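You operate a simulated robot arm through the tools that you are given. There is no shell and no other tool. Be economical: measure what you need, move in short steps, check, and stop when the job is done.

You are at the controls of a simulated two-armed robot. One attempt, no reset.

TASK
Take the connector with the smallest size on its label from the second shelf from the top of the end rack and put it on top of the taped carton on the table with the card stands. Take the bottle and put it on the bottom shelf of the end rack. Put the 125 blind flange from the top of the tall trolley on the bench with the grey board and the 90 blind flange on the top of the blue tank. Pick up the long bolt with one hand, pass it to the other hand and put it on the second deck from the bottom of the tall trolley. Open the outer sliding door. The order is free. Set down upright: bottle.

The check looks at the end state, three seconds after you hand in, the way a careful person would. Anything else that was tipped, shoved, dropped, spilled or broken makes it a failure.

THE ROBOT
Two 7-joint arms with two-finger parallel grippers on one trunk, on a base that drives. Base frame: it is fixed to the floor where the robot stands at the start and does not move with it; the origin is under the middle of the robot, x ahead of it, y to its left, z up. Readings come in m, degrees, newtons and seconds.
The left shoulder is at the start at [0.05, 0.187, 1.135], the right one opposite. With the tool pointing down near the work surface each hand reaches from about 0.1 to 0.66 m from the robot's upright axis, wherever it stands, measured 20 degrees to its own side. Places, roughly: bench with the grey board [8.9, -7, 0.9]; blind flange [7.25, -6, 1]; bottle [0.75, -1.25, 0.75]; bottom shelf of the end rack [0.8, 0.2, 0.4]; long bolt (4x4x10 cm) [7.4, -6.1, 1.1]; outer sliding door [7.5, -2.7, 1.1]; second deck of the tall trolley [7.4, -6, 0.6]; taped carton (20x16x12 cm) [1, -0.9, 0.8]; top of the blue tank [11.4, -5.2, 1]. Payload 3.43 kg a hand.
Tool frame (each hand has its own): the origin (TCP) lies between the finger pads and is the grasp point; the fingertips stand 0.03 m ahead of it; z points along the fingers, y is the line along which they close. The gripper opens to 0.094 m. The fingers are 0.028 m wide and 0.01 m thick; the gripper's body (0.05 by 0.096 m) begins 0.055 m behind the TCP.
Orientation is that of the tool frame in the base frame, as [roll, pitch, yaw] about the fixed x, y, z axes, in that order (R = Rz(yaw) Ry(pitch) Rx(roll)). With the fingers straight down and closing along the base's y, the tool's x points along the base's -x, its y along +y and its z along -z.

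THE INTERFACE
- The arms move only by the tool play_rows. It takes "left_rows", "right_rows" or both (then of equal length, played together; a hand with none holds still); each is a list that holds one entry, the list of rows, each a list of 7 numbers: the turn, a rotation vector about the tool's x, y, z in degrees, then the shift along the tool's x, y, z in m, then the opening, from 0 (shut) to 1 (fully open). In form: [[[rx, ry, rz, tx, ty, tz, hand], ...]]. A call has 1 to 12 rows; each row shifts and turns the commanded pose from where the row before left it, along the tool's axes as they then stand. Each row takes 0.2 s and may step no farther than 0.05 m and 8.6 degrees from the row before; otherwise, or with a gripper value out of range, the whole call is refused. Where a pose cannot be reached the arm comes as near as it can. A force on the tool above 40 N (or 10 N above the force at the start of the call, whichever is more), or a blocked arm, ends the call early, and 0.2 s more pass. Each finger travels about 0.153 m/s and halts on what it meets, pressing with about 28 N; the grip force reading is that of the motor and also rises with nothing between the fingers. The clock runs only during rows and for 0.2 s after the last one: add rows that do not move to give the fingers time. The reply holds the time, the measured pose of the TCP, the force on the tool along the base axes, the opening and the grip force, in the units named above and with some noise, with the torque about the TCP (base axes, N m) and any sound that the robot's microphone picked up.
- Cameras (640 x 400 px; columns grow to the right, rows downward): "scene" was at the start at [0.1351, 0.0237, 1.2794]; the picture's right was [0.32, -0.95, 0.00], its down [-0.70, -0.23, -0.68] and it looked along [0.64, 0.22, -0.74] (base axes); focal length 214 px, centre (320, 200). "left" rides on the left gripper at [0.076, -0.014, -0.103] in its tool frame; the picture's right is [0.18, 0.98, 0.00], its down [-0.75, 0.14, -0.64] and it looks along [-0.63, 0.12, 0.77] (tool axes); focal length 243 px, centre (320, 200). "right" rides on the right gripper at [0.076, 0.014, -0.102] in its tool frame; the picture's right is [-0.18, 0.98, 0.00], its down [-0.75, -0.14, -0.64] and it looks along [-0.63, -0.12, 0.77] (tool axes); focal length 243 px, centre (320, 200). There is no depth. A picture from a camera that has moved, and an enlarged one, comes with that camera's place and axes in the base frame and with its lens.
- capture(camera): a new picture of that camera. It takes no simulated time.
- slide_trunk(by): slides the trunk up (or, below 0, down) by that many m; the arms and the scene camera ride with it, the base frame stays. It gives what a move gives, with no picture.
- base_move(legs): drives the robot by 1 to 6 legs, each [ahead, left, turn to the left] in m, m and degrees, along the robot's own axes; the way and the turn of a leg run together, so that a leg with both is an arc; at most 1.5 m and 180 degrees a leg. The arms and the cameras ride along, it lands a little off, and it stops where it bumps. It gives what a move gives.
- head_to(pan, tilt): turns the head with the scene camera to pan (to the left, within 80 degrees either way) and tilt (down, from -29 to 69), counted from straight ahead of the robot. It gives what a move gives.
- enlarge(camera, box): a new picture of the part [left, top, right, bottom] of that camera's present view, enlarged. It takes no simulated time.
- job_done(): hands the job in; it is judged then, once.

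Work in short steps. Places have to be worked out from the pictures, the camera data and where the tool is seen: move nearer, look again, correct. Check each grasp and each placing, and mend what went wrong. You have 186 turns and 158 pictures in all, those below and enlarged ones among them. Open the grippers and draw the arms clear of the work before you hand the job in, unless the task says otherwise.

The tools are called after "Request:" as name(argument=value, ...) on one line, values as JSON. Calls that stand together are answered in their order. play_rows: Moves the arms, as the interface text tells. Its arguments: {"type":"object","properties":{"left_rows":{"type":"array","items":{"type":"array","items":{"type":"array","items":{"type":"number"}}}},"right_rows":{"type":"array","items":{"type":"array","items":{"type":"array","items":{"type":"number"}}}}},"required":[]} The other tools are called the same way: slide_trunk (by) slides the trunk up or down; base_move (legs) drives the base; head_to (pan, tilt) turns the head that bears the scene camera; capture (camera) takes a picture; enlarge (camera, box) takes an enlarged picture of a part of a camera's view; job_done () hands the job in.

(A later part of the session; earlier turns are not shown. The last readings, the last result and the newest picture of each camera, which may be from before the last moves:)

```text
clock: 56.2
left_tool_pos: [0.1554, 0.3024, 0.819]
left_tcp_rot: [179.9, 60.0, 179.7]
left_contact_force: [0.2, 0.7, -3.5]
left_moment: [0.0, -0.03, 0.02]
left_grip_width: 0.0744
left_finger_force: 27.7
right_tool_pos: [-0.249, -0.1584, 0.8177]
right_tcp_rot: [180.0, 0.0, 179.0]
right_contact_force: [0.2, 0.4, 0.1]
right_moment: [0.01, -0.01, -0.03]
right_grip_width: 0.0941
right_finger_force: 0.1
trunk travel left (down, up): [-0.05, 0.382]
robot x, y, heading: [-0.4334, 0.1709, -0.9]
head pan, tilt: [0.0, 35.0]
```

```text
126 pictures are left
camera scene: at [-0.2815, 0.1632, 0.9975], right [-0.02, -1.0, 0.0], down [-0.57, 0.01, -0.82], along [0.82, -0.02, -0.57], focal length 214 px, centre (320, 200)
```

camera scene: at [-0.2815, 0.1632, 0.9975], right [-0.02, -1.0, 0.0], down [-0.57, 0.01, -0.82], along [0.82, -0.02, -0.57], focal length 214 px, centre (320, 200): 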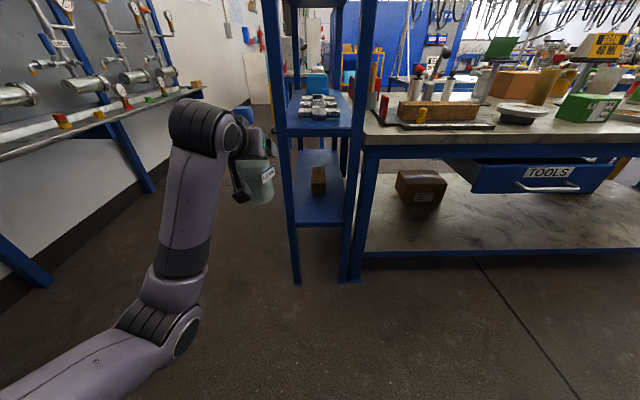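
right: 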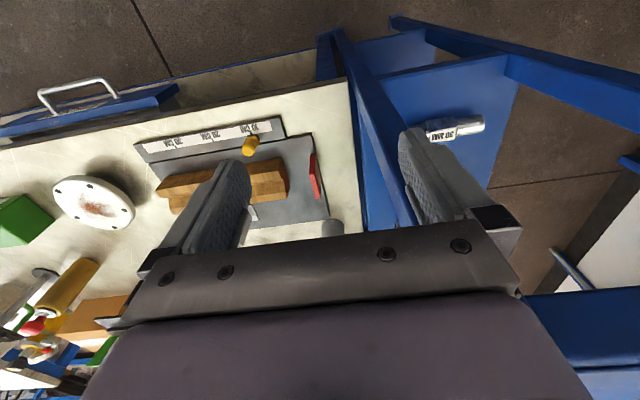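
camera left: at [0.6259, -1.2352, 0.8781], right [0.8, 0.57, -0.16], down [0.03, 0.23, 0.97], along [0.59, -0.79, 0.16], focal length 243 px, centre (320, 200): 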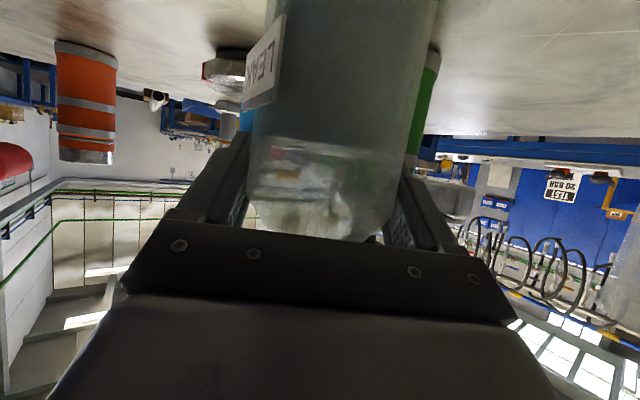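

Clear view: shelf top ≈0.40, open front centred on y≈0.137. I lower the hand 0.26 m and strafe right so the bottle lines up with the shelf opening.

Request:
play_rows(left_rows=[[[0, 0, 0, 0.0375, 0, 0.0217, 0.3], [0, 0, 0, 0.0375, 0, 0.0217, 0.3], [0, 0, 0, 0.0375, 0, 0.0217, 0.3], [0, 0, 0, 0.0375, 0, 0.0217, 0.3], [0, 0, 0, 0.0375, 0, 0.0217, 0.3], [0, 0, 0, 0.0375, 0, 0.0217, 0.3], [0, 0, 0, 0, 0, 0, 0.3]]])

Request:
base_move(legs=[[0, -0.17, 1]])

Request:
capture(camera="scene")

```text
clock: 58.0
left_tool_pos: [0.1763, 0.3039, 0.6142]
left_tcp_rot: [178.5, 65.2, 178.8]
left_contact_force: [-0.6, -0.1, -4.6]
left_moment: [0.0, -0.01, 0.0]
left_grip_width: 0.0745
left_finger_force: 28.3
right_tool_pos: [-0.2554, -0.1616, 0.8184]
right_tcp_rot: [179.6, 0.5, 178.9]
right_contact_force: [0.1, -0.3, -0.1]
right_moment: [0.03, 0.01, -0.04]
right_grip_width: 0.094
right_finger_force: 0.1
trunk travel left (down, up): [-0.05, 0.382]
robot x, y, heading: [-0.4296, 0.1679, -1.1]
head pan, tilt: [0.0, 35.0]
stopped in row 7 (left hand): the arm was blocked; the commanded pose is now the measured one
```

```text
clock: 59.4
left_tool_pos: [0.1723, 0.1526, 0.6149]
left_tcp_rot: [178.7, 65.3, -180.0]
left_contact_force: [0.8, -0.6, -3.6]
left_moment: [0.0, 0.01, 0.0]
left_grip_width: 0.0744
left_finger_force: 27.7
right_tool_pos: [-0.2493, -0.3206, 0.8188]
right_tcp_rot: [179.6, 0.4, -180.0]
right_contact_force: [0.1, -0.3, 0.2]
right_moment: [0.0, -0.02, 0.01]
right_grip_width: 0.0939
right_finger_force: 0.1
trunk travel left (down, up): [-0.05, 0.382]
robot x, y, heading: [-0.4299, 0.0062, -0.2]
head pan, tilt: [0.0, 35.0]
```

```text
125 pictures are left
camera scene: at [-0.2895, -0.0021, 1.0016], right [0.0, -1.0, -0.01], down [-0.57, 0.01, -0.82], along [0.82, 0.01, -0.57], focal length 214 px, centre (320, 200)
```

scene: 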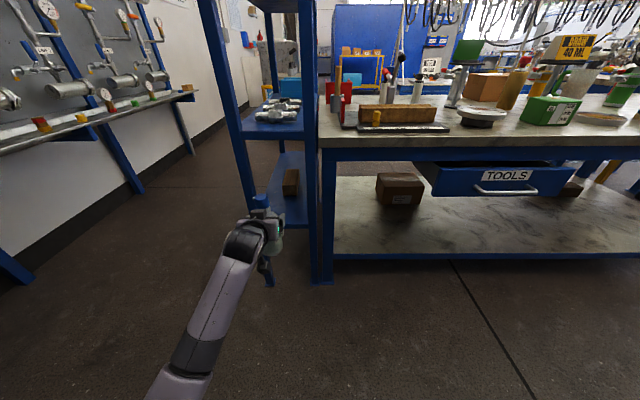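

The arm got blocked at z 0.61 (likely the elbow against the base). I raise the trunk by 0.15 and lower the arm instead.

Request:
slide_trunk(by=0.15)

Request:
play_rows(left_rows=[[[0, 0, 0, 0.0363, 0, 0.0169, 0.3], [0, 0, 0, 0.0363, 0, 0.0169, 0.3], [0, 0, 0, 0.0363, 0, 0.0169, 0.3], [0, 0, 0, 0, 0, 0, 0.3]]])

Request:
capture(camera="scene")

```text
clock: 61.2
left_tool_pos: [0.1749, 0.1548, 0.7549]
left_tcp_rot: [179.6, 64.6, -179.1]
left_contact_force: [0.2, 1.6, -4.4]
left_moment: [0.01, 0.01, 0.01]
left_grip_width: 0.0746
left_finger_force: 28.3
right_tool_pos: [-0.2432, -0.3168, 0.9665]
right_tcp_rot: [180.0, 0.0, -179.9]
right_contact_force: [0.5, 0.3, -0.7]
right_moment: [-0.02, -0.01, 0.0]
right_grip_width: 0.0942
right_finger_force: 0.0
trunk travel left (down, up): [-0.2, 0.232]
robot x, y, heading: [-0.4299, 0.0044, 0.2]
head pan, tilt: [0.0, 35.0]
```

```text
clock: 62.2
left_tool_pos: [0.174, 0.1589, 0.6354]
left_tcp_rot: [179.4, 64.7, -179.2]
left_contact_force: [0.2, 0.2, -3.6]
left_moment: [0.01, -0.07, -0.02]
left_grip_width: 0.0745
left_finger_force: 27.6
right_tool_pos: [-0.2445, -0.3182, 0.9674]
right_tcp_rot: [180.0, 0.0, -179.8]
right_contact_force: [-0.1, 0.5, 0.4]
right_moment: [0.01, 0.0, 0.01]
right_grip_width: 0.094
right_finger_force: 0.1
trunk travel left (down, up): [-0.2, 0.232]
robot x, y, heading: [-0.4325, 0.003, 0.1]
head pan, tilt: [0.0, 35.0]
```

```text
124 pictures are left
camera scene: at [-0.2829, 0.0029, 1.1474], right [0.0, -1.0, 0.0], down [-0.57, 0.0, -0.82], along [0.82, 0.0, -0.57], focal length 214 px, centre (320, 200)
```

scene: 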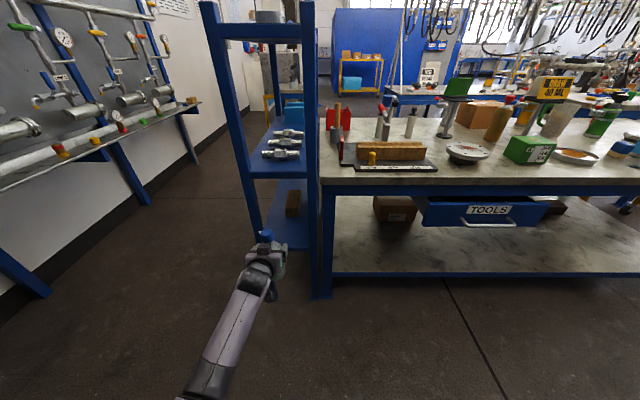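

Restore the 60° pitch (bottle upright) and lower 7.5 cm more.

Request:
play_rows(left_rows=[[[0, 4.7, 0, 0, 0, 0, 0.3], [0, 0, 0, 0.0325, 0, 0.0188, 0.3], [0, 0, 0, 0.0325, 0, 0.0188, 0.3], [0, 0, 0, 0, 0, 0, 0.3]]])

Request:
base_move(legs=[[0.12, -0.015, 0]])

Request:
capture(camera="scene")

Request:
capture(camera="left")

```text
clock: 63.2
left_tool_pos: [0.1755, 0.1799, 0.556]
left_tcp_rot: [175.0, 60.1, 177.6]
left_contact_force: [-0.4, 0.3, -4.4]
left_moment: [-0.03, -0.02, 0.0]
left_grip_width: 0.0744
left_finger_force: 28.8
right_tool_pos: [-0.2444, -0.3176, 0.9675]
right_tcp_rot: [179.9, 0.0, -179.9]
right_contact_force: [0.9, -0.4, -0.5]
right_moment: [-0.01, 0.04, 0.04]
right_grip_width: 0.0938
right_finger_force: 0.1
trunk travel left (down, up): [-0.2, 0.232]
robot x, y, heading: [-0.4302, 0.0027, -0.0]
head pan, tilt: [0.0, 35.0]
```

```text
clock: 64.4
left_tool_pos: [0.2972, 0.1622, 0.5582]
left_tcp_rot: [175.2, 60.3, 177.9]
left_contact_force: [-0.5, 0.3, -4.2]
left_moment: [-0.05, 0.05, 0.0]
left_grip_width: 0.0743
left_finger_force: 28.1
right_tool_pos: [-0.125, -0.3322, 0.9666]
right_tcp_rot: [179.9, 0.0, 180.0]
right_contact_force: [-0.6, 0.3, -0.7]
right_moment: [-0.01, 0.04, -0.02]
right_grip_width: 0.094
right_finger_force: 0.0
trunk travel left (down, up): [-0.2, 0.232]
robot x, y, heading: [-0.3106, -0.0087, 0.0]
head pan, tilt: [0.0, 35.0]
```

```text
123 pictures are left
camera scene: at [-0.1624, -0.0124, 1.1474], right [0.0, -1.0, 0.0], down [-0.57, 0.0, -0.82], along [0.82, 0.0, -0.57], focal length 214 px, centre (320, 200)
```

scene: 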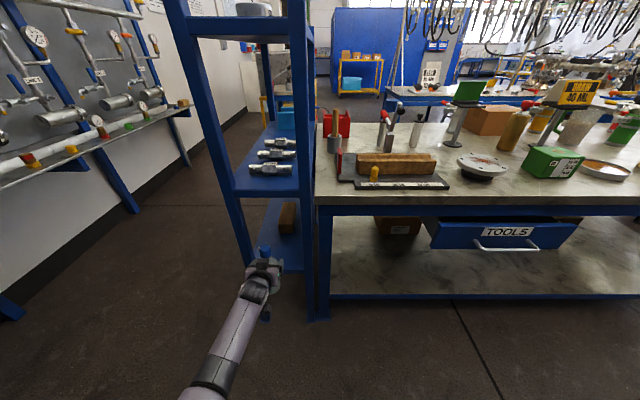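

```text
122 pictures are left
camera left: at [0.1705, 0.1456, 0.5413], right [-0.12, 0.98, -0.12], down [-0.19, 0.09, 0.98], along [0.97, 0.14, 0.17], focal length 243 px, centre (320, 200)
```

left: 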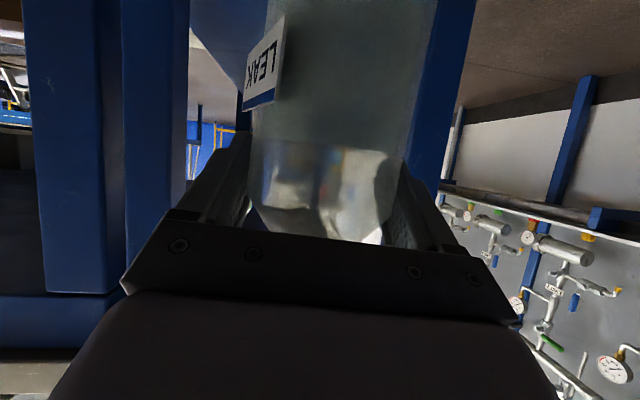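

The hand has drifted 5° in roll near a joint limit. I'll raise the arm 4 cm to recover orientation and use the trunk for the descent instead.

Request:
play_rows(left_rows=[[[0, 0, 0, -0.0346, 0, -0.02, 0.3], [0, 0, 0, 0, 0, 0, 0.3]]])

```text
clock: 65.0
left_tool_pos: [0.2998, 0.166, 0.6001]
left_tcp_rot: [174.8, 60.5, 177.4]
left_contact_force: [0.4, 0.4, -3.6]
left_moment: [0.01, -0.03, -0.02]
left_grip_width: 0.0745
left_finger_force: 28.2
right_tool_pos: [-0.1246, -0.3315, 0.9672]
right_tcp_rot: [-180.0, -0.1, -180.0]
right_contact_force: [0.0, -0.3, -0.2]
right_moment: [0.0, 0.0, 0.0]
right_grip_width: 0.094
right_finger_force: 0.2
trunk travel left (down, up): [-0.2, 0.232]
robot x, y, heading: [-0.3115, -0.0129, 0.1]
head pan, tilt: [0.0, 35.0]
```

Request:
play_rows(left_rows=[[[5.2, 0, 0, 0, 0, 0, 0.3], [0, 0, 0, 0, 0, 0, 0.3]]])

Request:
slide_trunk(by=-0.045)

```text
clock: 65.6
left_tool_pos: [0.2962, 0.1614, 0.5968]
left_tcp_rot: [-179.4, 60.1, 177.8]
left_contact_force: [0.8, -0.8, -3.8]
left_moment: [-0.02, 0.0, 0.02]
left_grip_width: 0.0744
left_finger_force: 28.1
right_tool_pos: [-0.1233, -0.3322, 0.9667]
right_tcp_rot: [-179.9, 0.0, -180.0]
right_contact_force: [-0.4, -0.5, 0.4]
right_moment: [0.0, 0.0, 0.0]
right_grip_width: 0.0941
right_finger_force: 0.0
trunk travel left (down, up): [-0.2, 0.232]
robot x, y, heading: [-0.3109, -0.0086, 0.1]
head pan, tilt: [0.0, 35.0]
```

```text
clock: 66.5
left_tool_pos: [0.2976, 0.1627, 0.5523]
left_tcp_rot: [-179.6, 60.3, 177.8]
left_contact_force: [0.6, 0.6, -3.3]
left_moment: [0.02, -0.04, 0.0]
left_grip_width: 0.0745
left_finger_force: 27.7
right_tool_pos: [-0.1239, -0.3321, 0.9226]
right_tcp_rot: [180.0, 0.0, -180.0]
right_contact_force: [-0.7, -0.9, 0.1]
right_moment: [-0.01, -0.01, -0.01]
right_grip_width: 0.0939
right_finger_force: 0.2
trunk travel left (down, up): [-0.155, 0.277]
robot x, y, heading: [-0.3062, -0.0145, 0.1]
head pan, tilt: [0.0, 35.0]
```

Upright again. Drive in: ahead 0.19, right 0.025 (bottle bottom ~0.04 above the shelf).

Request:
base_move(legs=[[0.06, -0.025, 0], [0.13, 0, 0]])

Request:
head_to(pan=10, tilt=50)

Request:
capture(camera="scene")

Request:
capture(camera="left")

```text
clock: 68.4
left_tool_pos: [0.4877, 0.1369, 0.5536]
left_tcp_rot: [-179.7, 60.3, 177.6]
left_contact_force: [-0.1, -0.1, -3.8]
left_moment: [0.0, -0.02, 0.0]
left_grip_width: 0.0746
left_finger_force: 28.0
right_tool_pos: [0.0652, -0.3572, 0.9214]
right_tcp_rot: [-180.0, -0.1, 179.9]
right_contact_force: [0.0, 0.3, -0.6]
right_moment: [-0.01, -0.01, -0.01]
right_grip_width: 0.094
right_finger_force: 0.0
trunk travel left (down, up): [-0.155, 0.277]
robot x, y, heading: [-0.1206, -0.0391, 0.0]
head pan, tilt: [0.0, 35.0]
```

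```text
clock: 69.2
left_tool_pos: [0.4891, 0.1368, 0.5529]
left_tcp_rot: [-179.6, 60.2, 177.7]
left_contact_force: [0.3, -0.2, -3.6]
left_moment: [0.01, -0.01, -0.01]
left_grip_width: 0.0745
left_finger_force: 28.2
right_tool_pos: [0.0657, -0.3568, 0.9226]
right_tcp_rot: [-179.9, 0.0, 179.9]
right_contact_force: [0.9, -0.7, 0.0]
right_moment: [-0.01, 0.0, 0.01]
right_grip_width: 0.0944
right_finger_force: 0.1
trunk travel left (down, up): [-0.155, 0.277]
robot x, y, heading: [-0.1218, -0.0341, -0.2]
head pan, tilt: [10.0, 50.0]
```

```text
121 pictures are left
camera scene: at [0.0155, -0.024, 1.0808], right [0.17, -0.99, 0.0], down [-0.75, -0.13, -0.64], along [0.63, 0.11, -0.77], focal length 214 px, centre (320, 200)
```

scene: 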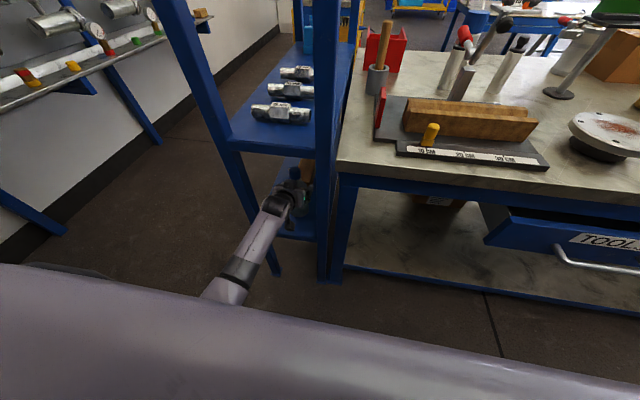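

```text
120 pictures are left
camera left: at [0.3597, 0.1291, 0.5365], right [-0.05, 0.99, -0.16], down [-0.18, 0.15, 0.97], along [0.98, 0.07, 0.17], focal length 243 px, centre (320, 200)
```

left: 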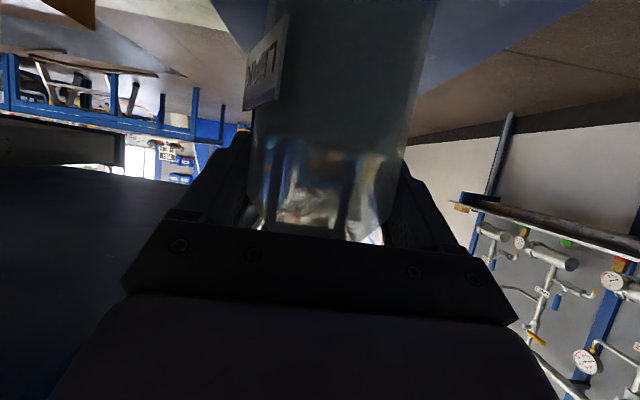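

Request:
enlarge(camera="scene", box=[210, 130, 370, 290])

Request:
slide_trunk(by=-0.03)

```text
2.50 times, centred on (290, 210) of scene
camera zoom: at [0.0155, -0.024, 1.0808], right [0.17, -0.99, 0.0], down [-0.75, -0.13, -0.64], along [0.63, 0.11, -0.77], focal length 536 px, centre (395, 175)
```

zoom: 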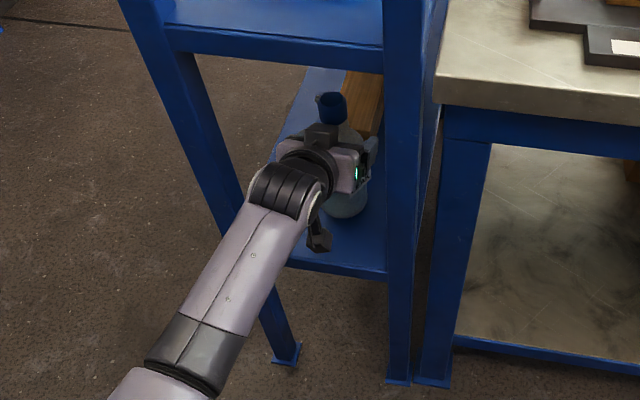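

```text
clock: 69.9
left_tool_pos: [0.4909, 0.1361, 0.5297]
left_tcp_rot: [-179.6, 61.4, 177.4]
left_contact_force: [4.0, 1.4, 19.9]
left_moment: [0.19, -0.02, -0.04]
left_grip_width: 0.0742
left_finger_force: 28.7
right_tool_pos: [0.0641, -0.3576, 0.8915]
right_tcp_rot: [179.9, 0.1, 179.9]
right_contact_force: [0.5, 0.5, -0.4]
right_moment: [0.02, -0.01, -0.01]
right_grip_width: 0.0943
right_finger_force: 0.1
trunk travel left (down, up): [-0.125, 0.307]
robot x, y, heading: [-0.1207, -0.0321, -0.1]
head pan, tilt: [10.0, 50.0]
```

Contact with the shelf at z≈0.53. Ease up 6 mm, then check the force.

Request:
slide_trunk(by=0.006)

Request:
enlarge(camera="scene", box=[250, 150, 350, 250])

```text
clock: 70.5
left_tool_pos: [0.4883, 0.1371, 0.5281]
left_tcp_rot: [-179.6, 60.3, 177.7]
left_contact_force: [3.5, -0.7, 9.5]
left_moment: [0.1, -0.15, -0.12]
left_grip_width: 0.0747
left_finger_force: 27.5
right_tool_pos: [0.0646, -0.3582, 0.8984]
right_tcp_rot: [-180.0, 0.2, 179.9]
right_contact_force: [0.6, 0.4, 0.6]
right_moment: [0.02, 0.02, 0.01]
right_grip_width: 0.0941
right_finger_force: 0.0
trunk travel left (down, up): [-0.131, 0.301]
robot x, y, heading: [-0.1171, -0.0407, -0.1]
head pan, tilt: [10.0, 50.0]
```

```text
4.00 times, centred on (300, 200) of scene
camera zoom: at [0.0145, -0.0244, 1.0569], right [0.17, -0.99, 0.0], down [-0.75, -0.13, -0.64], along [0.63, 0.11, -0.77], focal length 858 px, centre (400, 200)
```

zoom: 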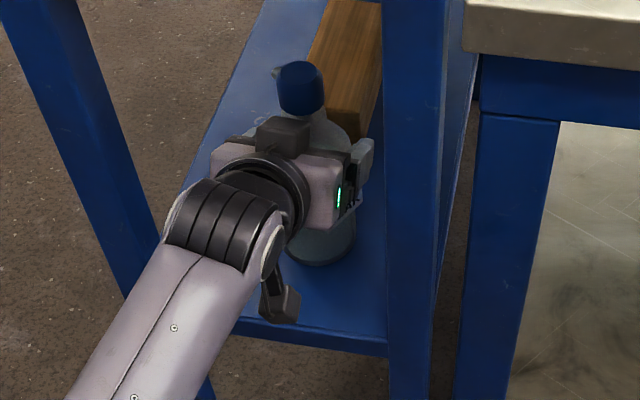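

Bottle rests on the shelf. Open gripper.

Request:
play_rows(left_rows=[[[0, 0, 0, 0, 0, 0, 0.8], [0, 0, 0, 0, 0, 0, 1], [0, 0, 0, 0, 0, 0, 1]]])

Request:
enlarge(camera="scene", box=[250, 150, 350, 250])

Request:
capture(camera="left")

```text
clock: 71.2
left_tool_pos: [0.4884, 0.1374, 0.5288]
left_tcp_rot: [-179.6, 60.2, 177.8]
left_contact_force: [-0.2, -0.4, 0.3]
left_moment: [0.02, -0.01, 0.0]
left_grip_width: 0.094
left_finger_force: 0.0
right_tool_pos: [0.0645, -0.358, 0.8983]
right_tcp_rot: [179.9, 0.0, 180.0]
right_contact_force: [-0.6, 0.3, -0.4]
right_moment: [-0.01, 0.01, 0.0]
right_grip_width: 0.0941
right_finger_force: 0.0
trunk travel left (down, up): [-0.131, 0.301]
robot x, y, heading: [-0.1174, -0.0343, -0.3]
head pan, tilt: [10.0, 50.0]
```

```text
4.00 times, centred on (300, 200) of scene
camera zoom: at [0.0151, -0.0241, 1.0568], right [0.17, -0.99, 0.0], down [-0.75, -0.13, -0.64], along [0.63, 0.11, -0.77], focal length 858 px, centre (400, 200)
```

zoom: 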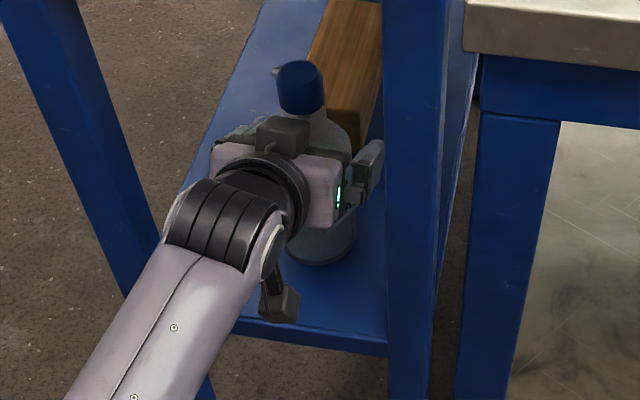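

```text
116 pictures are left
camera left: at [0.3595, 0.1291, 0.5126], right [-0.05, 0.99, -0.16], down [-0.18, 0.15, 0.97], along [0.98, 0.07, 0.17], focal length 243 px, centre (320, 200)
```

left: 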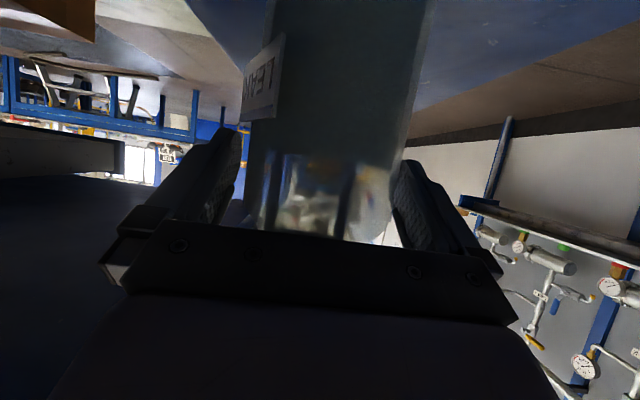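

Free and standing. Back out straight with the base.

Request:
base_move(legs=[[-0.12, 0, 0], [-0.2, 0, 0]])

Request:
head_to(pan=10, tilt=40)

Request:
capture(camera="scene")

```text
clock: 73.7
left_tool_pos: [0.1692, 0.1401, 0.5298]
left_tcp_rot: [-179.6, 60.3, 177.8]
left_contact_force: [-0.8, 0.0, 0.1]
left_moment: [0.01, 0.01, -0.01]
left_grip_width: 0.094
left_finger_force: 0.1
right_tool_pos: [-0.2509, -0.3565, 0.8981]
right_tcp_rot: [-180.0, 0.0, -179.9]
right_contact_force: [0.1, 0.6, -0.7]
right_moment: [-0.01, -0.02, 0.0]
right_grip_width: 0.0937
right_finger_force: 0.1
trunk travel left (down, up): [-0.131, 0.301]
robot x, y, heading: [-0.4385, -0.0351, 0.1]
head pan, tilt: [10.0, 50.0]
```

```text
clock: 74.4
left_tool_pos: [0.17, 0.1377, 0.53]
left_tcp_rot: [-179.5, 60.3, 177.9]
left_contact_force: [-0.1, -0.4, -0.8]
left_moment: [0.02, 0.0, -0.07]
left_grip_width: 0.0937
left_finger_force: 0.1
right_tool_pos: [-0.2501, -0.3566, 0.8979]
right_tcp_rot: [-180.0, 0.0, -179.9]
right_contact_force: [-0.4, -0.2, -0.3]
right_moment: [0.02, 0.02, -0.03]
right_grip_width: 0.0939
right_finger_force: 0.1
trunk travel left (down, up): [-0.131, 0.301]
robot x, y, heading: [-0.4413, -0.0354, 0.1]
head pan, tilt: [10.0, 40.0]
```

```text
115 pictures are left
camera scene: at [-0.2941, -0.0216, 1.0709], right [0.17, -0.98, 0.0], down [-0.63, -0.11, -0.77], along [0.75, 0.13, -0.64], focal length 214 px, centre (320, 200)
```

scene: 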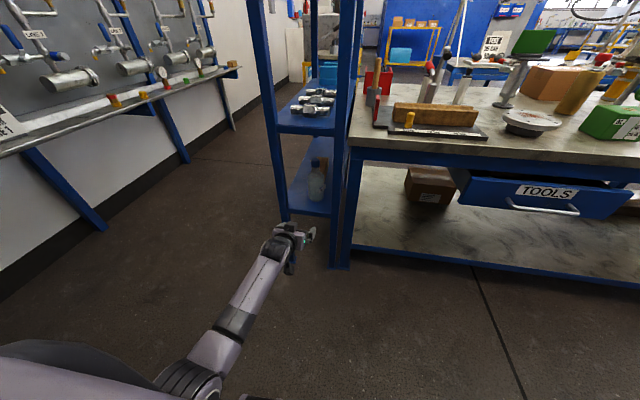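

Bottle stands well. Now to plan the connector pick, I check my own footprint by looking straight down, after raising the trunk.

Request:
slide_trunk(by=0.301)

Request:
head_to(pan=0, tilt=69)

Request:
capture(camera="scene")

```text
clock: 77.4
left_tool_pos: [0.1704, 0.1399, 0.8291]
left_tcp_rot: [-179.6, 60.3, 177.7]
left_contact_force: [0.3, 0.2, 0.2]
left_moment: [-0.02, -0.01, -0.02]
left_grip_width: 0.094
left_finger_force: 0.1
right_tool_pos: [-0.2507, -0.3555, 1.198]
right_tcp_rot: [-179.9, 0.0, -179.8]
right_contact_force: [-0.7, 0.0, -0.7]
right_moment: [-0.02, 0.0, 0.01]
right_grip_width: 0.0938
right_finger_force: 0.1
trunk travel left (down, up): [-0.432, 0.0]
robot x, y, heading: [-0.4363, -0.0349, 0.1]
head pan, tilt: [10.0, 40.0]
```

```text
clock: 78.3
left_tool_pos: [0.1703, 0.1402, 0.8291]
left_tcp_rot: [-179.6, 60.2, 177.8]
left_contact_force: [0.6, -0.7, 0.1]
left_moment: [-0.01, 0.03, -0.01]
left_grip_width: 0.0942
left_finger_force: 0.1
right_tool_pos: [-0.2502, -0.3565, 1.1969]
right_tcp_rot: [-180.0, 0.0, -179.9]
right_contact_force: [0.2, 0.1, 0.1]
right_moment: [0.01, -0.03, -0.02]
right_grip_width: 0.0941
right_finger_force: 0.0
trunk travel left (down, up): [-0.432, 0.0]
robot x, y, heading: [-0.4366, -0.0343, 0.2]
head pan, tilt: [0.0, 68.8]
```

```text
114 pictures are left
camera scene: at [-0.3218, -0.0364, 1.3354], right [0.0, -1.0, 0.0], down [-0.93, 0.0, -0.36], along [0.36, 0.0, -0.93], focal length 214 px, centre (320, 200)
```

scene: 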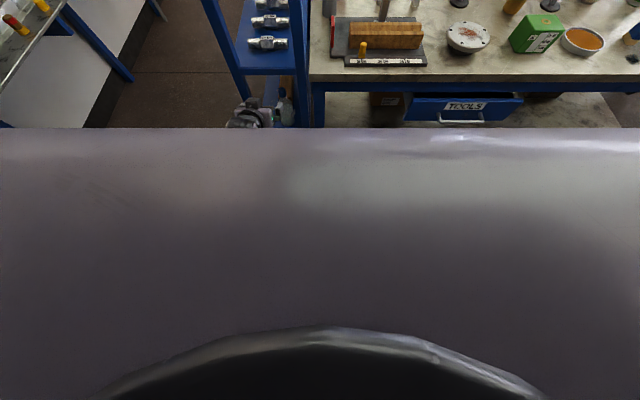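

I'll reach the 25 MM connector from the rack's left side with the left hand at yaw ≈-60°, tilted steeply. First orient the hand here in free space.

Request:
play_rows(left_rows=[[[6.5, 0, 3.75, 0, 0, 0, 1], [6.5, 0, 3.75, 0, 0, 0, 1], [6.5, 0, 3.75, 0, 0, 0, 1], [6.5, 0, 3.75, 0, 0, 0, 1], [6.5, 0, 3.75, 0, 0, 0, 1], [6.5, 0, 3.75, 0, 0, 0, 1], [6.5, 0, 3.75, 0, 0, 0, 1], [6.5, 0, 3.75, 0, 0, 0, 1], [0, 7.3, 0, 0, 0, 0, 1], [0, 7.3, 0, 0, 0, 0, 1], [0, 7.3, 0, 0, 0, 0, 1], [0, 0, 0, 0, 0, 0, 1]]])

Request:
base_move(legs=[[0, 0.4, 0]])

Request:
head_to(pan=5, tilt=30)

Request:
capture(camera="scene")

```text
clock: 80.9
left_tool_pos: [0.17, 0.1403, 0.8296]
left_tcp_rot: [179.8, 38.3, 117.3]
left_contact_force: [0.0, -0.2, 0.0]
left_moment: [0.01, -0.03, 0.01]
left_grip_width: 0.0941
left_finger_force: 0.0
right_tool_pos: [-0.2511, -0.3555, 1.1982]
right_tcp_rot: [180.0, 0.0, -179.9]
right_contact_force: [0.8, 0.0, 0.7]
right_moment: [-0.01, -0.02, 0.01]
right_grip_width: 0.0938
right_finger_force: 0.1
trunk travel left (down, up): [-0.432, 0.0]
robot x, y, heading: [-0.4408, -0.0315, 0.3]
head pan, tilt: [0.0, 68.8]
```

```text
clock: 83.4
left_tool_pos: [0.1685, 0.5348, 0.8302]
left_tcp_rot: [179.8, 38.5, 117.7]
left_contact_force: [0.0, 0.6, -0.2]
left_moment: [-0.01, 0.0, -0.01]
left_grip_width: 0.0938
left_finger_force: 0.0
right_tool_pos: [-0.2516, 0.0377, 1.1983]
right_tcp_rot: [-180.0, 0.0, -179.6]
right_contact_force: [0.4, 0.3, 0.2]
right_moment: [-0.03, 0.0, -0.02]
right_grip_width: 0.0941
right_finger_force: 0.1
trunk travel left (down, up): [-0.432, 0.0]
robot x, y, heading: [-0.4403, 0.3584, 0.5]
head pan, tilt: [0.0, 68.8]
```

```text
clock: 84.4
left_tool_pos: [0.1685, 0.5356, 0.8298]
left_tcp_rot: [179.8, 38.4, 117.7]
left_contact_force: [-0.7, 0.8, 0.2]
left_moment: [0.0, 0.02, 0.0]
left_grip_width: 0.0939
left_finger_force: 0.0
right_tool_pos: [-0.2504, 0.0367, 1.1977]
right_tcp_rot: [-180.0, 0.1, -179.5]
right_contact_force: [0.0, 0.6, 0.4]
right_moment: [-0.03, 0.02, -0.02]
right_grip_width: 0.0943
right_finger_force: 0.2
trunk travel left (down, up): [-0.432, 0.0]
robot x, y, heading: [-0.4373, 0.3594, 0.3]
head pan, tilt: [5.0, 30.0]
```

```text
113 pictures are left
camera scene: at [-0.2894, 0.3647, 1.3868], right [0.09, -1.0, 0.0], down [-0.5, -0.05, -0.87], along [0.86, 0.08, -0.5], focal length 214 px, centre (320, 200)
```

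scene: 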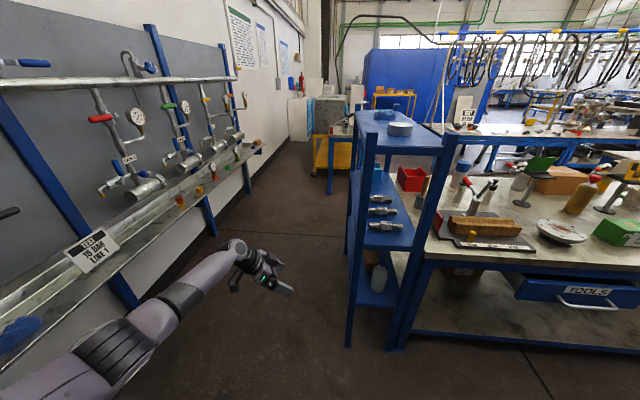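

The aisle left of the rack is wide (bench edge y≈1.1). I pull the hand back and up, then drive into the aisle and turn right 40°.

Request:
play_rows(left_rows=[[[0, 0, 0, -0.0074, -0.0265, -0.0323, 1], [0, 0, 0, -0.0074, -0.0265, -0.0323, 1], [0, 0, 0, -0.0074, -0.0265, -0.0323, 1], [0, 0, 0, -0.0074, -0.0265, -0.0323, 1]]])

Request:
base_move(legs=[[0.35, 0.27, 0], [0.37, 0, 0]])

Request:
head_to(pan=-40, tilt=40)

Request:
capture(camera="scene")

```text
clock: 85.4
left_tool_pos: [0.047, 0.5345, 0.948]
left_tcp_rot: [180.0, 38.4, 117.8]
left_contact_force: [0.3, -0.4, -0.8]
left_moment: [0.0, -0.01, 0.03]
left_grip_width: 0.094
left_finger_force: 0.0
right_tool_pos: [-0.2515, 0.0368, 1.1982]
right_tcp_rot: [-179.9, 0.0, -179.6]
right_contact_force: [0.1, -0.6, -0.1]
right_moment: [-0.03, -0.02, 0.02]
right_grip_width: 0.0944
right_finger_force: 0.0
trunk travel left (down, up): [-0.432, 0.0]
robot x, y, heading: [-0.4414, 0.3559, 0.4]
head pan, tilt: [5.0, 30.0]
```

```text
clock: 89.6
left_tool_pos: [0.6614, 0.8307, 0.9476]
left_tcp_rot: [180.0, 38.5, 118.7]
left_contact_force: [-0.4, -0.1, 0.8]
left_moment: [-0.02, -0.03, 0.01]
left_grip_width: 0.0939
left_finger_force: 0.1
right_tool_pos: [0.3634, 0.3292, 1.1981]
right_tcp_rot: [-179.4, -1.3, -179.6]
right_contact_force: [-3.8, 1.0, 1.0]
right_moment: [-0.13, -0.16, -0.23]
right_grip_width: 0.0931
right_finger_force: 0.0
trunk travel left (down, up): [-0.432, 0.0]
robot x, y, heading: [0.1773, 0.6424, 1.0]
head pan, tilt: [5.0, 30.0]
stopped in leg 2: the force on the tool passed its limit (the readings are from after the stop); the commanded pose is now the measured one
```

```text
clock: 90.7
left_tool_pos: [0.6604, 0.8308, 0.9479]
left_tcp_rot: [179.9, 38.4, 118.6]
left_contact_force: [0.8, 0.6, 0.0]
left_moment: [0.01, 0.01, -0.01]
left_grip_width: 0.094
left_finger_force: 0.0
right_tool_pos: [0.3639, 0.3284, 1.1992]
right_tcp_rot: [-179.5, -1.3, -179.5]
right_contact_force: [-5.7, 1.0, -0.5]
right_moment: [-0.07, -0.22, -0.3]
right_grip_width: 0.0934
right_finger_force: 0.1
trunk travel left (down, up): [-0.432, 0.0]
robot x, y, heading: [0.1787, 0.6454, 0.9]
head pan, tilt: [-40.0, 40.0]
```

```text
112 pictures are left
camera scene: at [0.3023, 0.5933, 1.3716], right [-0.63, -0.78, 0.0], down [-0.5, 0.4, -0.77], along [0.6, -0.48, -0.64], focal length 214 px, centre (320, 200)
```

scene: 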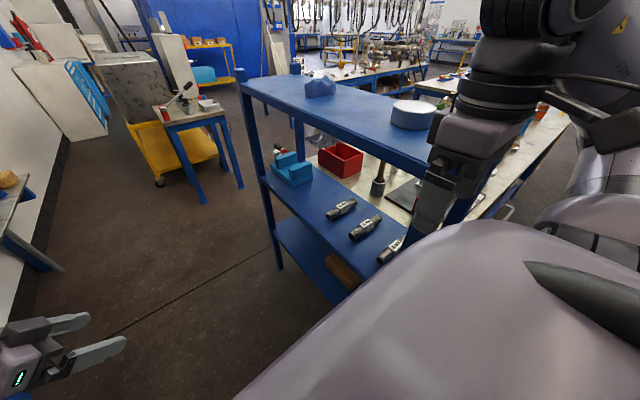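

The right gripper touched the rack post lightly. Back off 4 cm, shift left, then look at the rack.

Request:
base_move(legs=[[-0.05, 0, 0]])

Request:
capture(camera="scene")

```text
clock: 91.7
left_tool_pos: [0.6127, 0.829, 0.9488]
left_tcp_rot: [179.8, 38.4, 118.6]
left_contact_force: [0.0, 0.9, -0.3]
left_moment: [-0.03, 0.01, -0.01]
left_grip_width: 0.094
left_finger_force: 0.1
right_tool_pos: [0.3157, 0.3262, 1.1982]
right_tcp_rot: [-179.5, -1.2, -179.5]
right_contact_force: [0.3, 1.2, 1.1]
right_moment: [0.02, 0.04, -0.02]
right_grip_width: 0.0939
right_finger_force: 0.0
trunk travel left (down, up): [-0.432, 0.0]
robot x, y, heading: [0.1302, 0.6438, 1.2]
head pan, tilt: [-40.0, 40.0]
```

```text
111 pictures are left
camera scene: at [0.2533, 0.5919, 1.3717], right [-0.63, -0.78, 0.0], down [-0.5, 0.4, -0.77], along [0.6, -0.48, -0.64], focal length 214 px, centre (320, 200)
```

scene: 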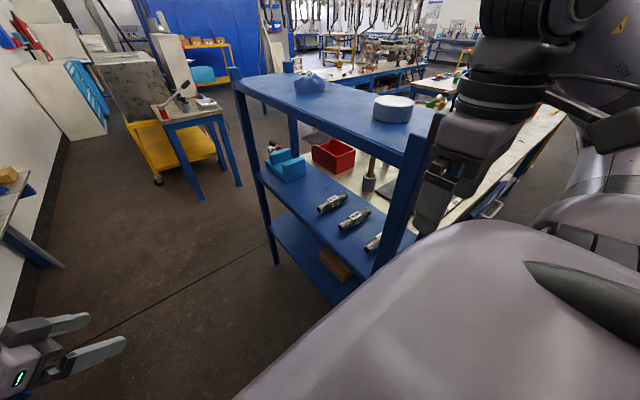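

Rack looks undisturbed. Turn right 40° here (right hand swings away from the post), then move to about (0.30,0.62).

Request:
base_move(legs=[[0, 0, -41], [0.145, 0.091, 0]])

Request:
head_to(pan=-5, tilt=45)

Request:
capture(camera="scene")

```text
clock: 95.1
left_tool_pos: [0.7828, 0.4338, 0.9471]
left_tcp_rot: [-179.9, 38.5, 76.7]
left_contact_force: [-0.5, -0.3, -0.3]
left_moment: [-0.03, 0.03, -0.04]
left_grip_width: 0.094
left_finger_force: 0.1
right_tool_pos: [0.2249, 0.258, 1.1978]
right_tcp_rot: [-179.5, -1.3, 138.6]
right_contact_force: [-0.6, 0.5, -0.7]
right_moment: [0.03, 0.05, -0.03]
right_grip_width: 0.094
right_finger_force: 0.1
trunk travel left (down, up): [-0.432, 0.0]
robot x, y, heading: [0.2992, 0.6217, -40.9]
head pan, tilt: [-40.0, 40.0]
```

```text
clock: 96.1
left_tool_pos: [0.7818, 0.434, 0.9482]
left_tcp_rot: [179.9, 38.3, 76.7]
left_contact_force: [0.1, 0.3, 0.5]
left_moment: [0.0, 0.02, -0.02]
left_grip_width: 0.0941
left_finger_force: 0.0
right_tool_pos: [0.2251, 0.2591, 1.1978]
right_tcp_rot: [-179.3, -1.3, 138.5]
right_contact_force: [0.4, -0.3, 0.6]
right_moment: [-0.02, 0.0, 0.0]
right_grip_width: 0.0942
right_finger_force: 0.2
trunk travel left (down, up): [-0.432, 0.0]
robot x, y, heading: [0.2992, 0.6219, -40.5]
head pan, tilt: [-5.0, 45.0]
```

```text
110 pictures are left
camera scene: at [0.4006, 0.5232, 1.3643], right [-0.72, -0.7, 0.0], down [-0.49, 0.51, -0.71], along [0.49, -0.51, -0.71], focal length 214 px, centre (320, 200)
```

scene: 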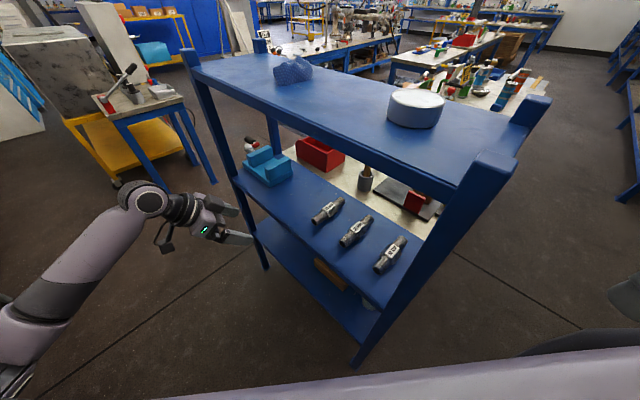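

Excellent view. Enlarge on the connectors and the front post.

Request:
enlarge(camera="scene", box=[220, 120, 440, 320])

Request:
capture(camera="left")

```text
2.00 times, centred on (330, 220) of scene
camera zoom: at [0.4006, 0.5232, 1.3643], right [-0.72, -0.7, 0.0], down [-0.49, 0.51, -0.71], along [0.49, -0.51, -0.71], focal length 429 px, centre (300, 160)
```

zoom: 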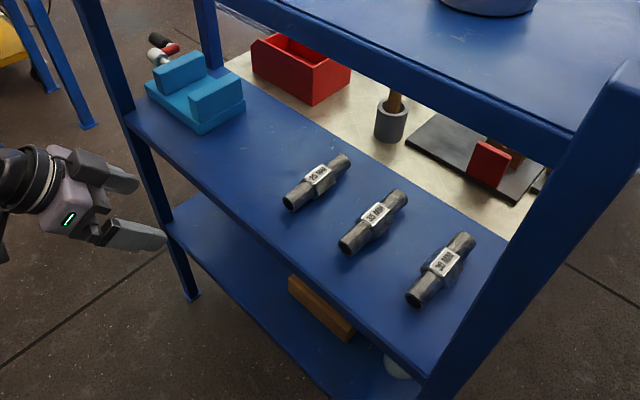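

```text
108 pictures are left
camera left: at [0.7949, 0.558, 0.9802], right [0.99, -0.08, -0.11], down [0.09, -0.22, 0.97], along [-0.11, -0.97, -0.21], focal length 243 px, centre (320, 200)
```

left: 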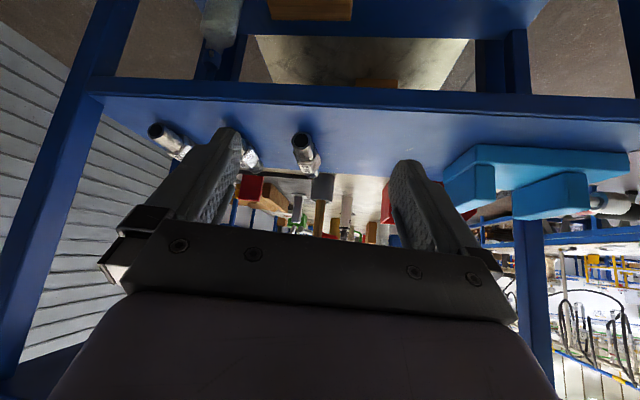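

25 MM connector: axis along y, centre about (0.724,0.138,0.812). Align the hand to yaw -90° and go to a pre-grasp 12 cm back.

Request:
play_rows(left_rows=[[[-4.1, 0, -5.24, 0, 0, 0, 1], [-4.1, 0, -5.24, 0, 0, 0, 1], [0, 0, 0, -0.0294, -0.0116, 0.0293, 1], [0, 0, 0, -0.0294, -0.0116, 0.0293, 1], [0, 0, 0, -0.0294, -0.0116, 0.0293, 1], [0, 0, 0, -0.0294, -0.0116, 0.0293, 1], [0, 0, 0, -0.0294, -0.0116, 0.0293, 1], [0, 0, 0, 0, 0, 0, 1]]])

Request:
capture(camera="left")

Request:
capture(camera="scene")

```text
clock: 97.9
left_tool_pos: [0.7236, 0.2255, 0.9231]
left_tcp_rot: [179.9, 38.5, 90.1]
left_contact_force: [-0.4, 1.1, 0.7]
left_moment: [0.0, -0.03, -0.05]
left_grip_width: 0.0937
left_finger_force: 0.0
right_tool_pos: [0.2255, 0.2587, 1.1982]
right_tcp_rot: [-179.4, -1.3, 138.6]
right_contact_force: [-0.2, -0.1, -0.4]
right_moment: [0.03, 0.0, 0.0]
right_grip_width: 0.0938
right_finger_force: 0.0
trunk travel left (down, up): [-0.432, 0.0]
robot x, y, heading: [0.295, 0.6206, -40.6]
head pan, tilt: [-5.0, 45.0]
```

```text
107 pictures are left
camera left: at [0.7082, 0.3503, 0.9555], right [0.98, 0.15, -0.11], down [0.14, -0.19, 0.97], along [0.12, -0.97, -0.21], focal length 243 px, centre (320, 200)
```

left: 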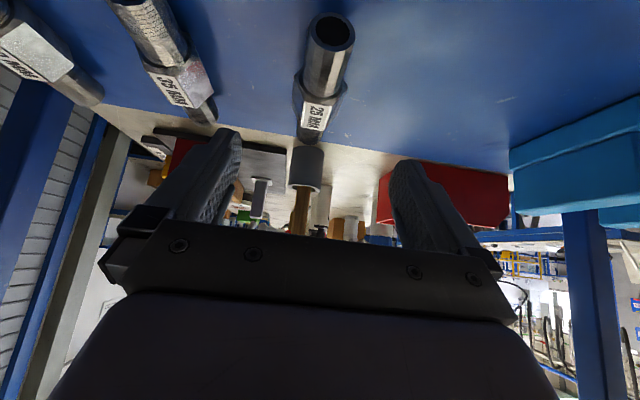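

```text
106 pictures are left
camera scene: at [0.4009, 0.5236, 1.3643], right [-0.72, -0.7, 0.0], down [-0.49, 0.51, -0.71], along [0.49, -0.51, -0.71], focal length 214 px, centre (320, 200)
```

scene: 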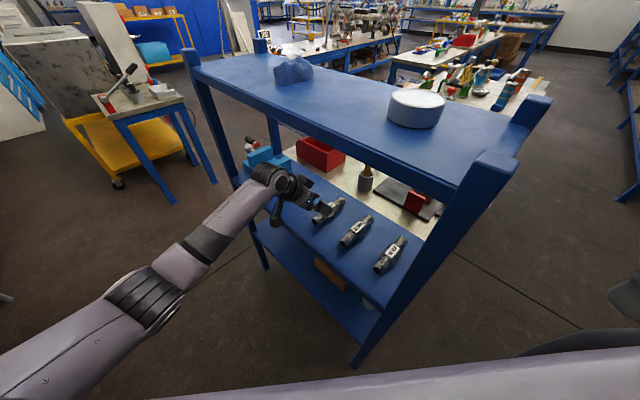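

Aligned (connector x≈0.72). Advance 12 cm along the tool and then look.

Request:
play_rows(left_rows=[[[0, 0, 0, 0, -0.003, 0.04, 1], [0, 0, 0, 0, 0, 0.04, 1], [0, 0, 0, 0, 0, 0.037, 1], [0, 0, 0, 0, 0, 0, 1]]])

Request:
capture(camera="left")

Request:
enlarge(camera="scene", box=[230, 140, 430, 290])

```text
clock: 98.9
left_tool_pos: [0.7189, 0.1728, 0.8319]
left_tcp_rot: [179.4, 38.2, 90.5]
left_contact_force: [-3.5, 1.1, 5.0]
left_moment: [-0.05, 0.4, -0.11]
left_grip_width: 0.094
left_finger_force: 0.0
left hand out of reach, approached as far as the arm can: row 3
right_tool_pos: [0.2243, 0.259, 1.1992]
right_tcp_rot: [-179.4, -1.2, 138.6]
right_contact_force: [-0.1, -0.4, 0.2]
right_moment: [0.01, -0.01, 0.03]
right_grip_width: 0.0942
right_finger_force: 0.1
trunk travel left (down, up): [-0.432, 0.0]
robot x, y, heading: [0.295, 0.6176, -40.7]
head pan, tilt: [-5.0, 45.0]
```

```text
105 pictures are left
camera left: at [0.7025, 0.2965, 0.8653], right [0.98, 0.16, -0.11], down [0.14, -0.2, 0.97], along [0.13, -0.97, -0.21], focal length 243 px, centre (320, 200)
```

left: 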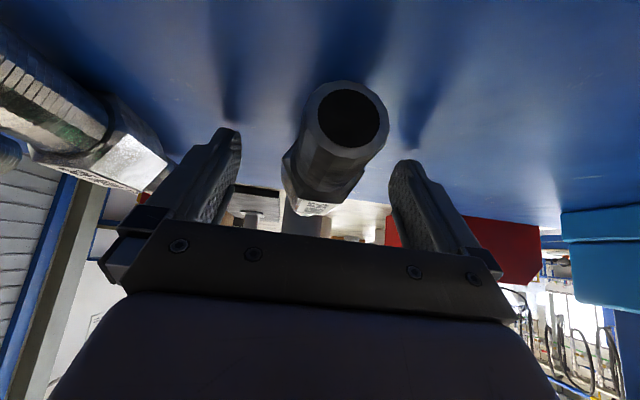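

```text
2.67 times, centred on (330, 215) of scene
camera zoom: at [0.3996, 0.5238, 1.3645], right [-0.72, -0.7, 0.0], down [-0.49, 0.51, -0.71], along [0.49, -0.51, -0.71], focal length 572 px, centre (293, 160)
```

zoom: 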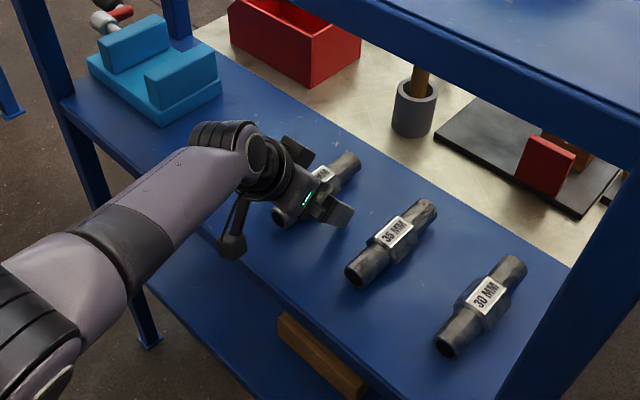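

About 2 cm short of reach with slight contact. Back off 5 cm, drive the base ~4.5 cm nearer, and try again.

Request:
play_rows(left_rows=[[[0, 0, 0, 0, 0, -0.035, 1], [0, 0, 0, 0, 0, -0.035, 1], [0, 0, 0, 0, 0, 0, 1]]])

Request:
base_move(legs=[[0.045, -0.015, 0]])

Request:
capture(camera="left")

```text
clock: 99.7
left_tool_pos: [0.713, 0.2102, 0.8913]
left_tcp_rot: [-179.9, 38.3, 90.1]
left_contact_force: [0.3, 0.4, 0.1]
left_moment: [0.03, -0.02, -0.02]
left_grip_width: 0.0938
left_finger_force: 0.0
right_tool_pos: [0.2254, 0.2575, 1.1967]
right_tcp_rot: [-179.4, -1.4, 138.6]
right_contact_force: [-0.4, -0.2, -0.3]
right_moment: [0.0, 0.01, -0.02]
right_grip_width: 0.0942
right_finger_force: 0.0
trunk travel left (down, up): [-0.432, 0.0]
robot x, y, heading: [0.3013, 0.6203, -40.6]
head pan, tilt: [-5.0, 45.0]
```

```text
clock: 100.6
left_tool_pos: [0.7187, 0.1899, 0.8938]
left_tcp_rot: [179.8, 38.5, 89.7]
left_contact_force: [-0.1, -0.3, -0.7]
left_moment: [-0.01, -0.01, 0.0]
left_grip_width: 0.094
left_finger_force: 0.1
right_tool_pos: [0.231, 0.2424, 1.1975]
right_tcp_rot: [-179.4, -1.2, 138.0]
right_contact_force: [-0.5, -0.2, -0.1]
right_moment: [-0.05, -0.02, 0.0]
right_grip_width: 0.0937
right_finger_force: 0.0
trunk travel left (down, up): [-0.432, 0.0]
robot x, y, heading: [0.3088, 0.6039, -40.9]
head pan, tilt: [-5.0, 45.0]
stopped in leg 1: the robot was blocked; the commanded pose is now the measured one
```

```text
103 pictures are left
camera left: at [0.705, 0.3134, 0.925], right [0.98, 0.14, -0.11], down [0.14, -0.19, 0.97], along [0.11, -0.97, -0.21], focal length 243 px, centre (320, 200)
```

left: 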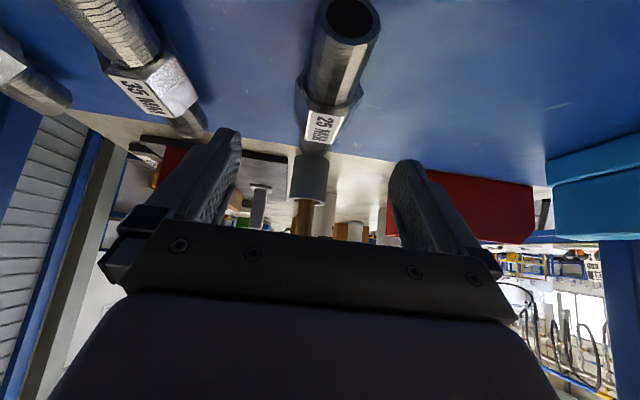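

The base touched the post, so stop there. Use the trunk instead: lower 6 cm, then reach 3.6 cm horizontally.

Request:
slide_trunk(by=-0.06)

Request:
play_rows(left_rows=[[[0, 0, 0, -0.0142, 0, 0.0111, 1], [0, 0, 0, -0.0142, 0, 0.0111, 1], [0, 0, 0, 0, 0, 0, 1]]])

Request:
enlarge(camera="scene", box=[230, 140, 430, 290])

Request:
capture(camera="left")

```text
clock: 101.6
left_tool_pos: [0.7205, 0.1879, 0.8324]
left_tcp_rot: [180.0, 38.5, 89.7]
left_contact_force: [0.2, -0.1, 0.5]
left_moment: [-0.02, 0.04, 0.02]
left_grip_width: 0.0937
left_finger_force: 0.0
right_tool_pos: [0.2325, 0.2415, 1.1391]
right_tcp_rot: [-179.4, -1.3, 138.1]
right_contact_force: [0.1, 0.0, 0.5]
right_moment: [-0.01, -0.01, 0.03]
right_grip_width: 0.0939
right_finger_force: 0.1
trunk travel left (down, up): [-0.372, 0.06]
robot x, y, heading: [0.3104, 0.602, -40.8]
head pan, tilt: [-5.0, 45.0]
```

```text
clock: 102.4
left_tool_pos: [0.7207, 0.1528, 0.8317]
left_tcp_rot: [-179.9, 38.5, 89.6]
left_contact_force: [0.3, -0.5, 0.3]
left_moment: [-0.02, 0.01, -0.01]
left_grip_width: 0.0942
left_finger_force: 0.1
right_tool_pos: [0.2333, 0.2423, 1.1386]
right_tcp_rot: [-179.4, -1.3, 138.1]
right_contact_force: [0.2, -0.2, -0.4]
right_moment: [-0.02, -0.01, 0.02]
right_grip_width: 0.0939
right_finger_force: 0.1
trunk travel left (down, up): [-0.372, 0.06]
robot x, y, heading: [0.3081, 0.6072, -40.9]
head pan, tilt: [-5.0, 45.0]
```

```text
2.67 times, centred on (330, 215) of scene
camera zoom: at [0.4105, 0.5048, 1.3043], right [-0.72, -0.69, 0.0], down [-0.49, 0.51, -0.71], along [0.49, -0.51, -0.71], focal length 572 px, centre (293, 160)
```

zoom: 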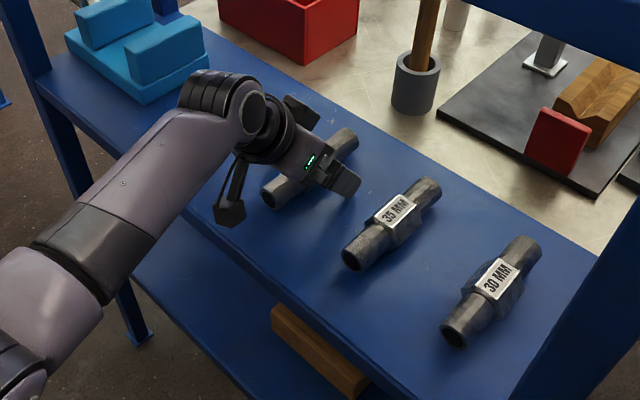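

```text
101 pictures are left
camera left: at [0.7068, 0.2763, 0.8646], right [0.98, 0.14, -0.11], down [0.14, -0.19, 0.97], along [0.11, -0.97, -0.21], focal length 243 px, centre (320, 200)
```

left: 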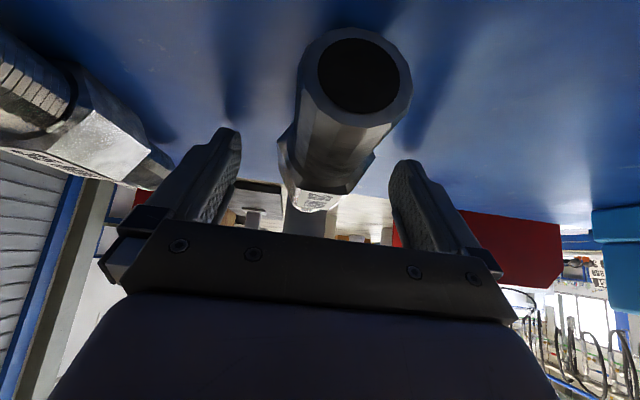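

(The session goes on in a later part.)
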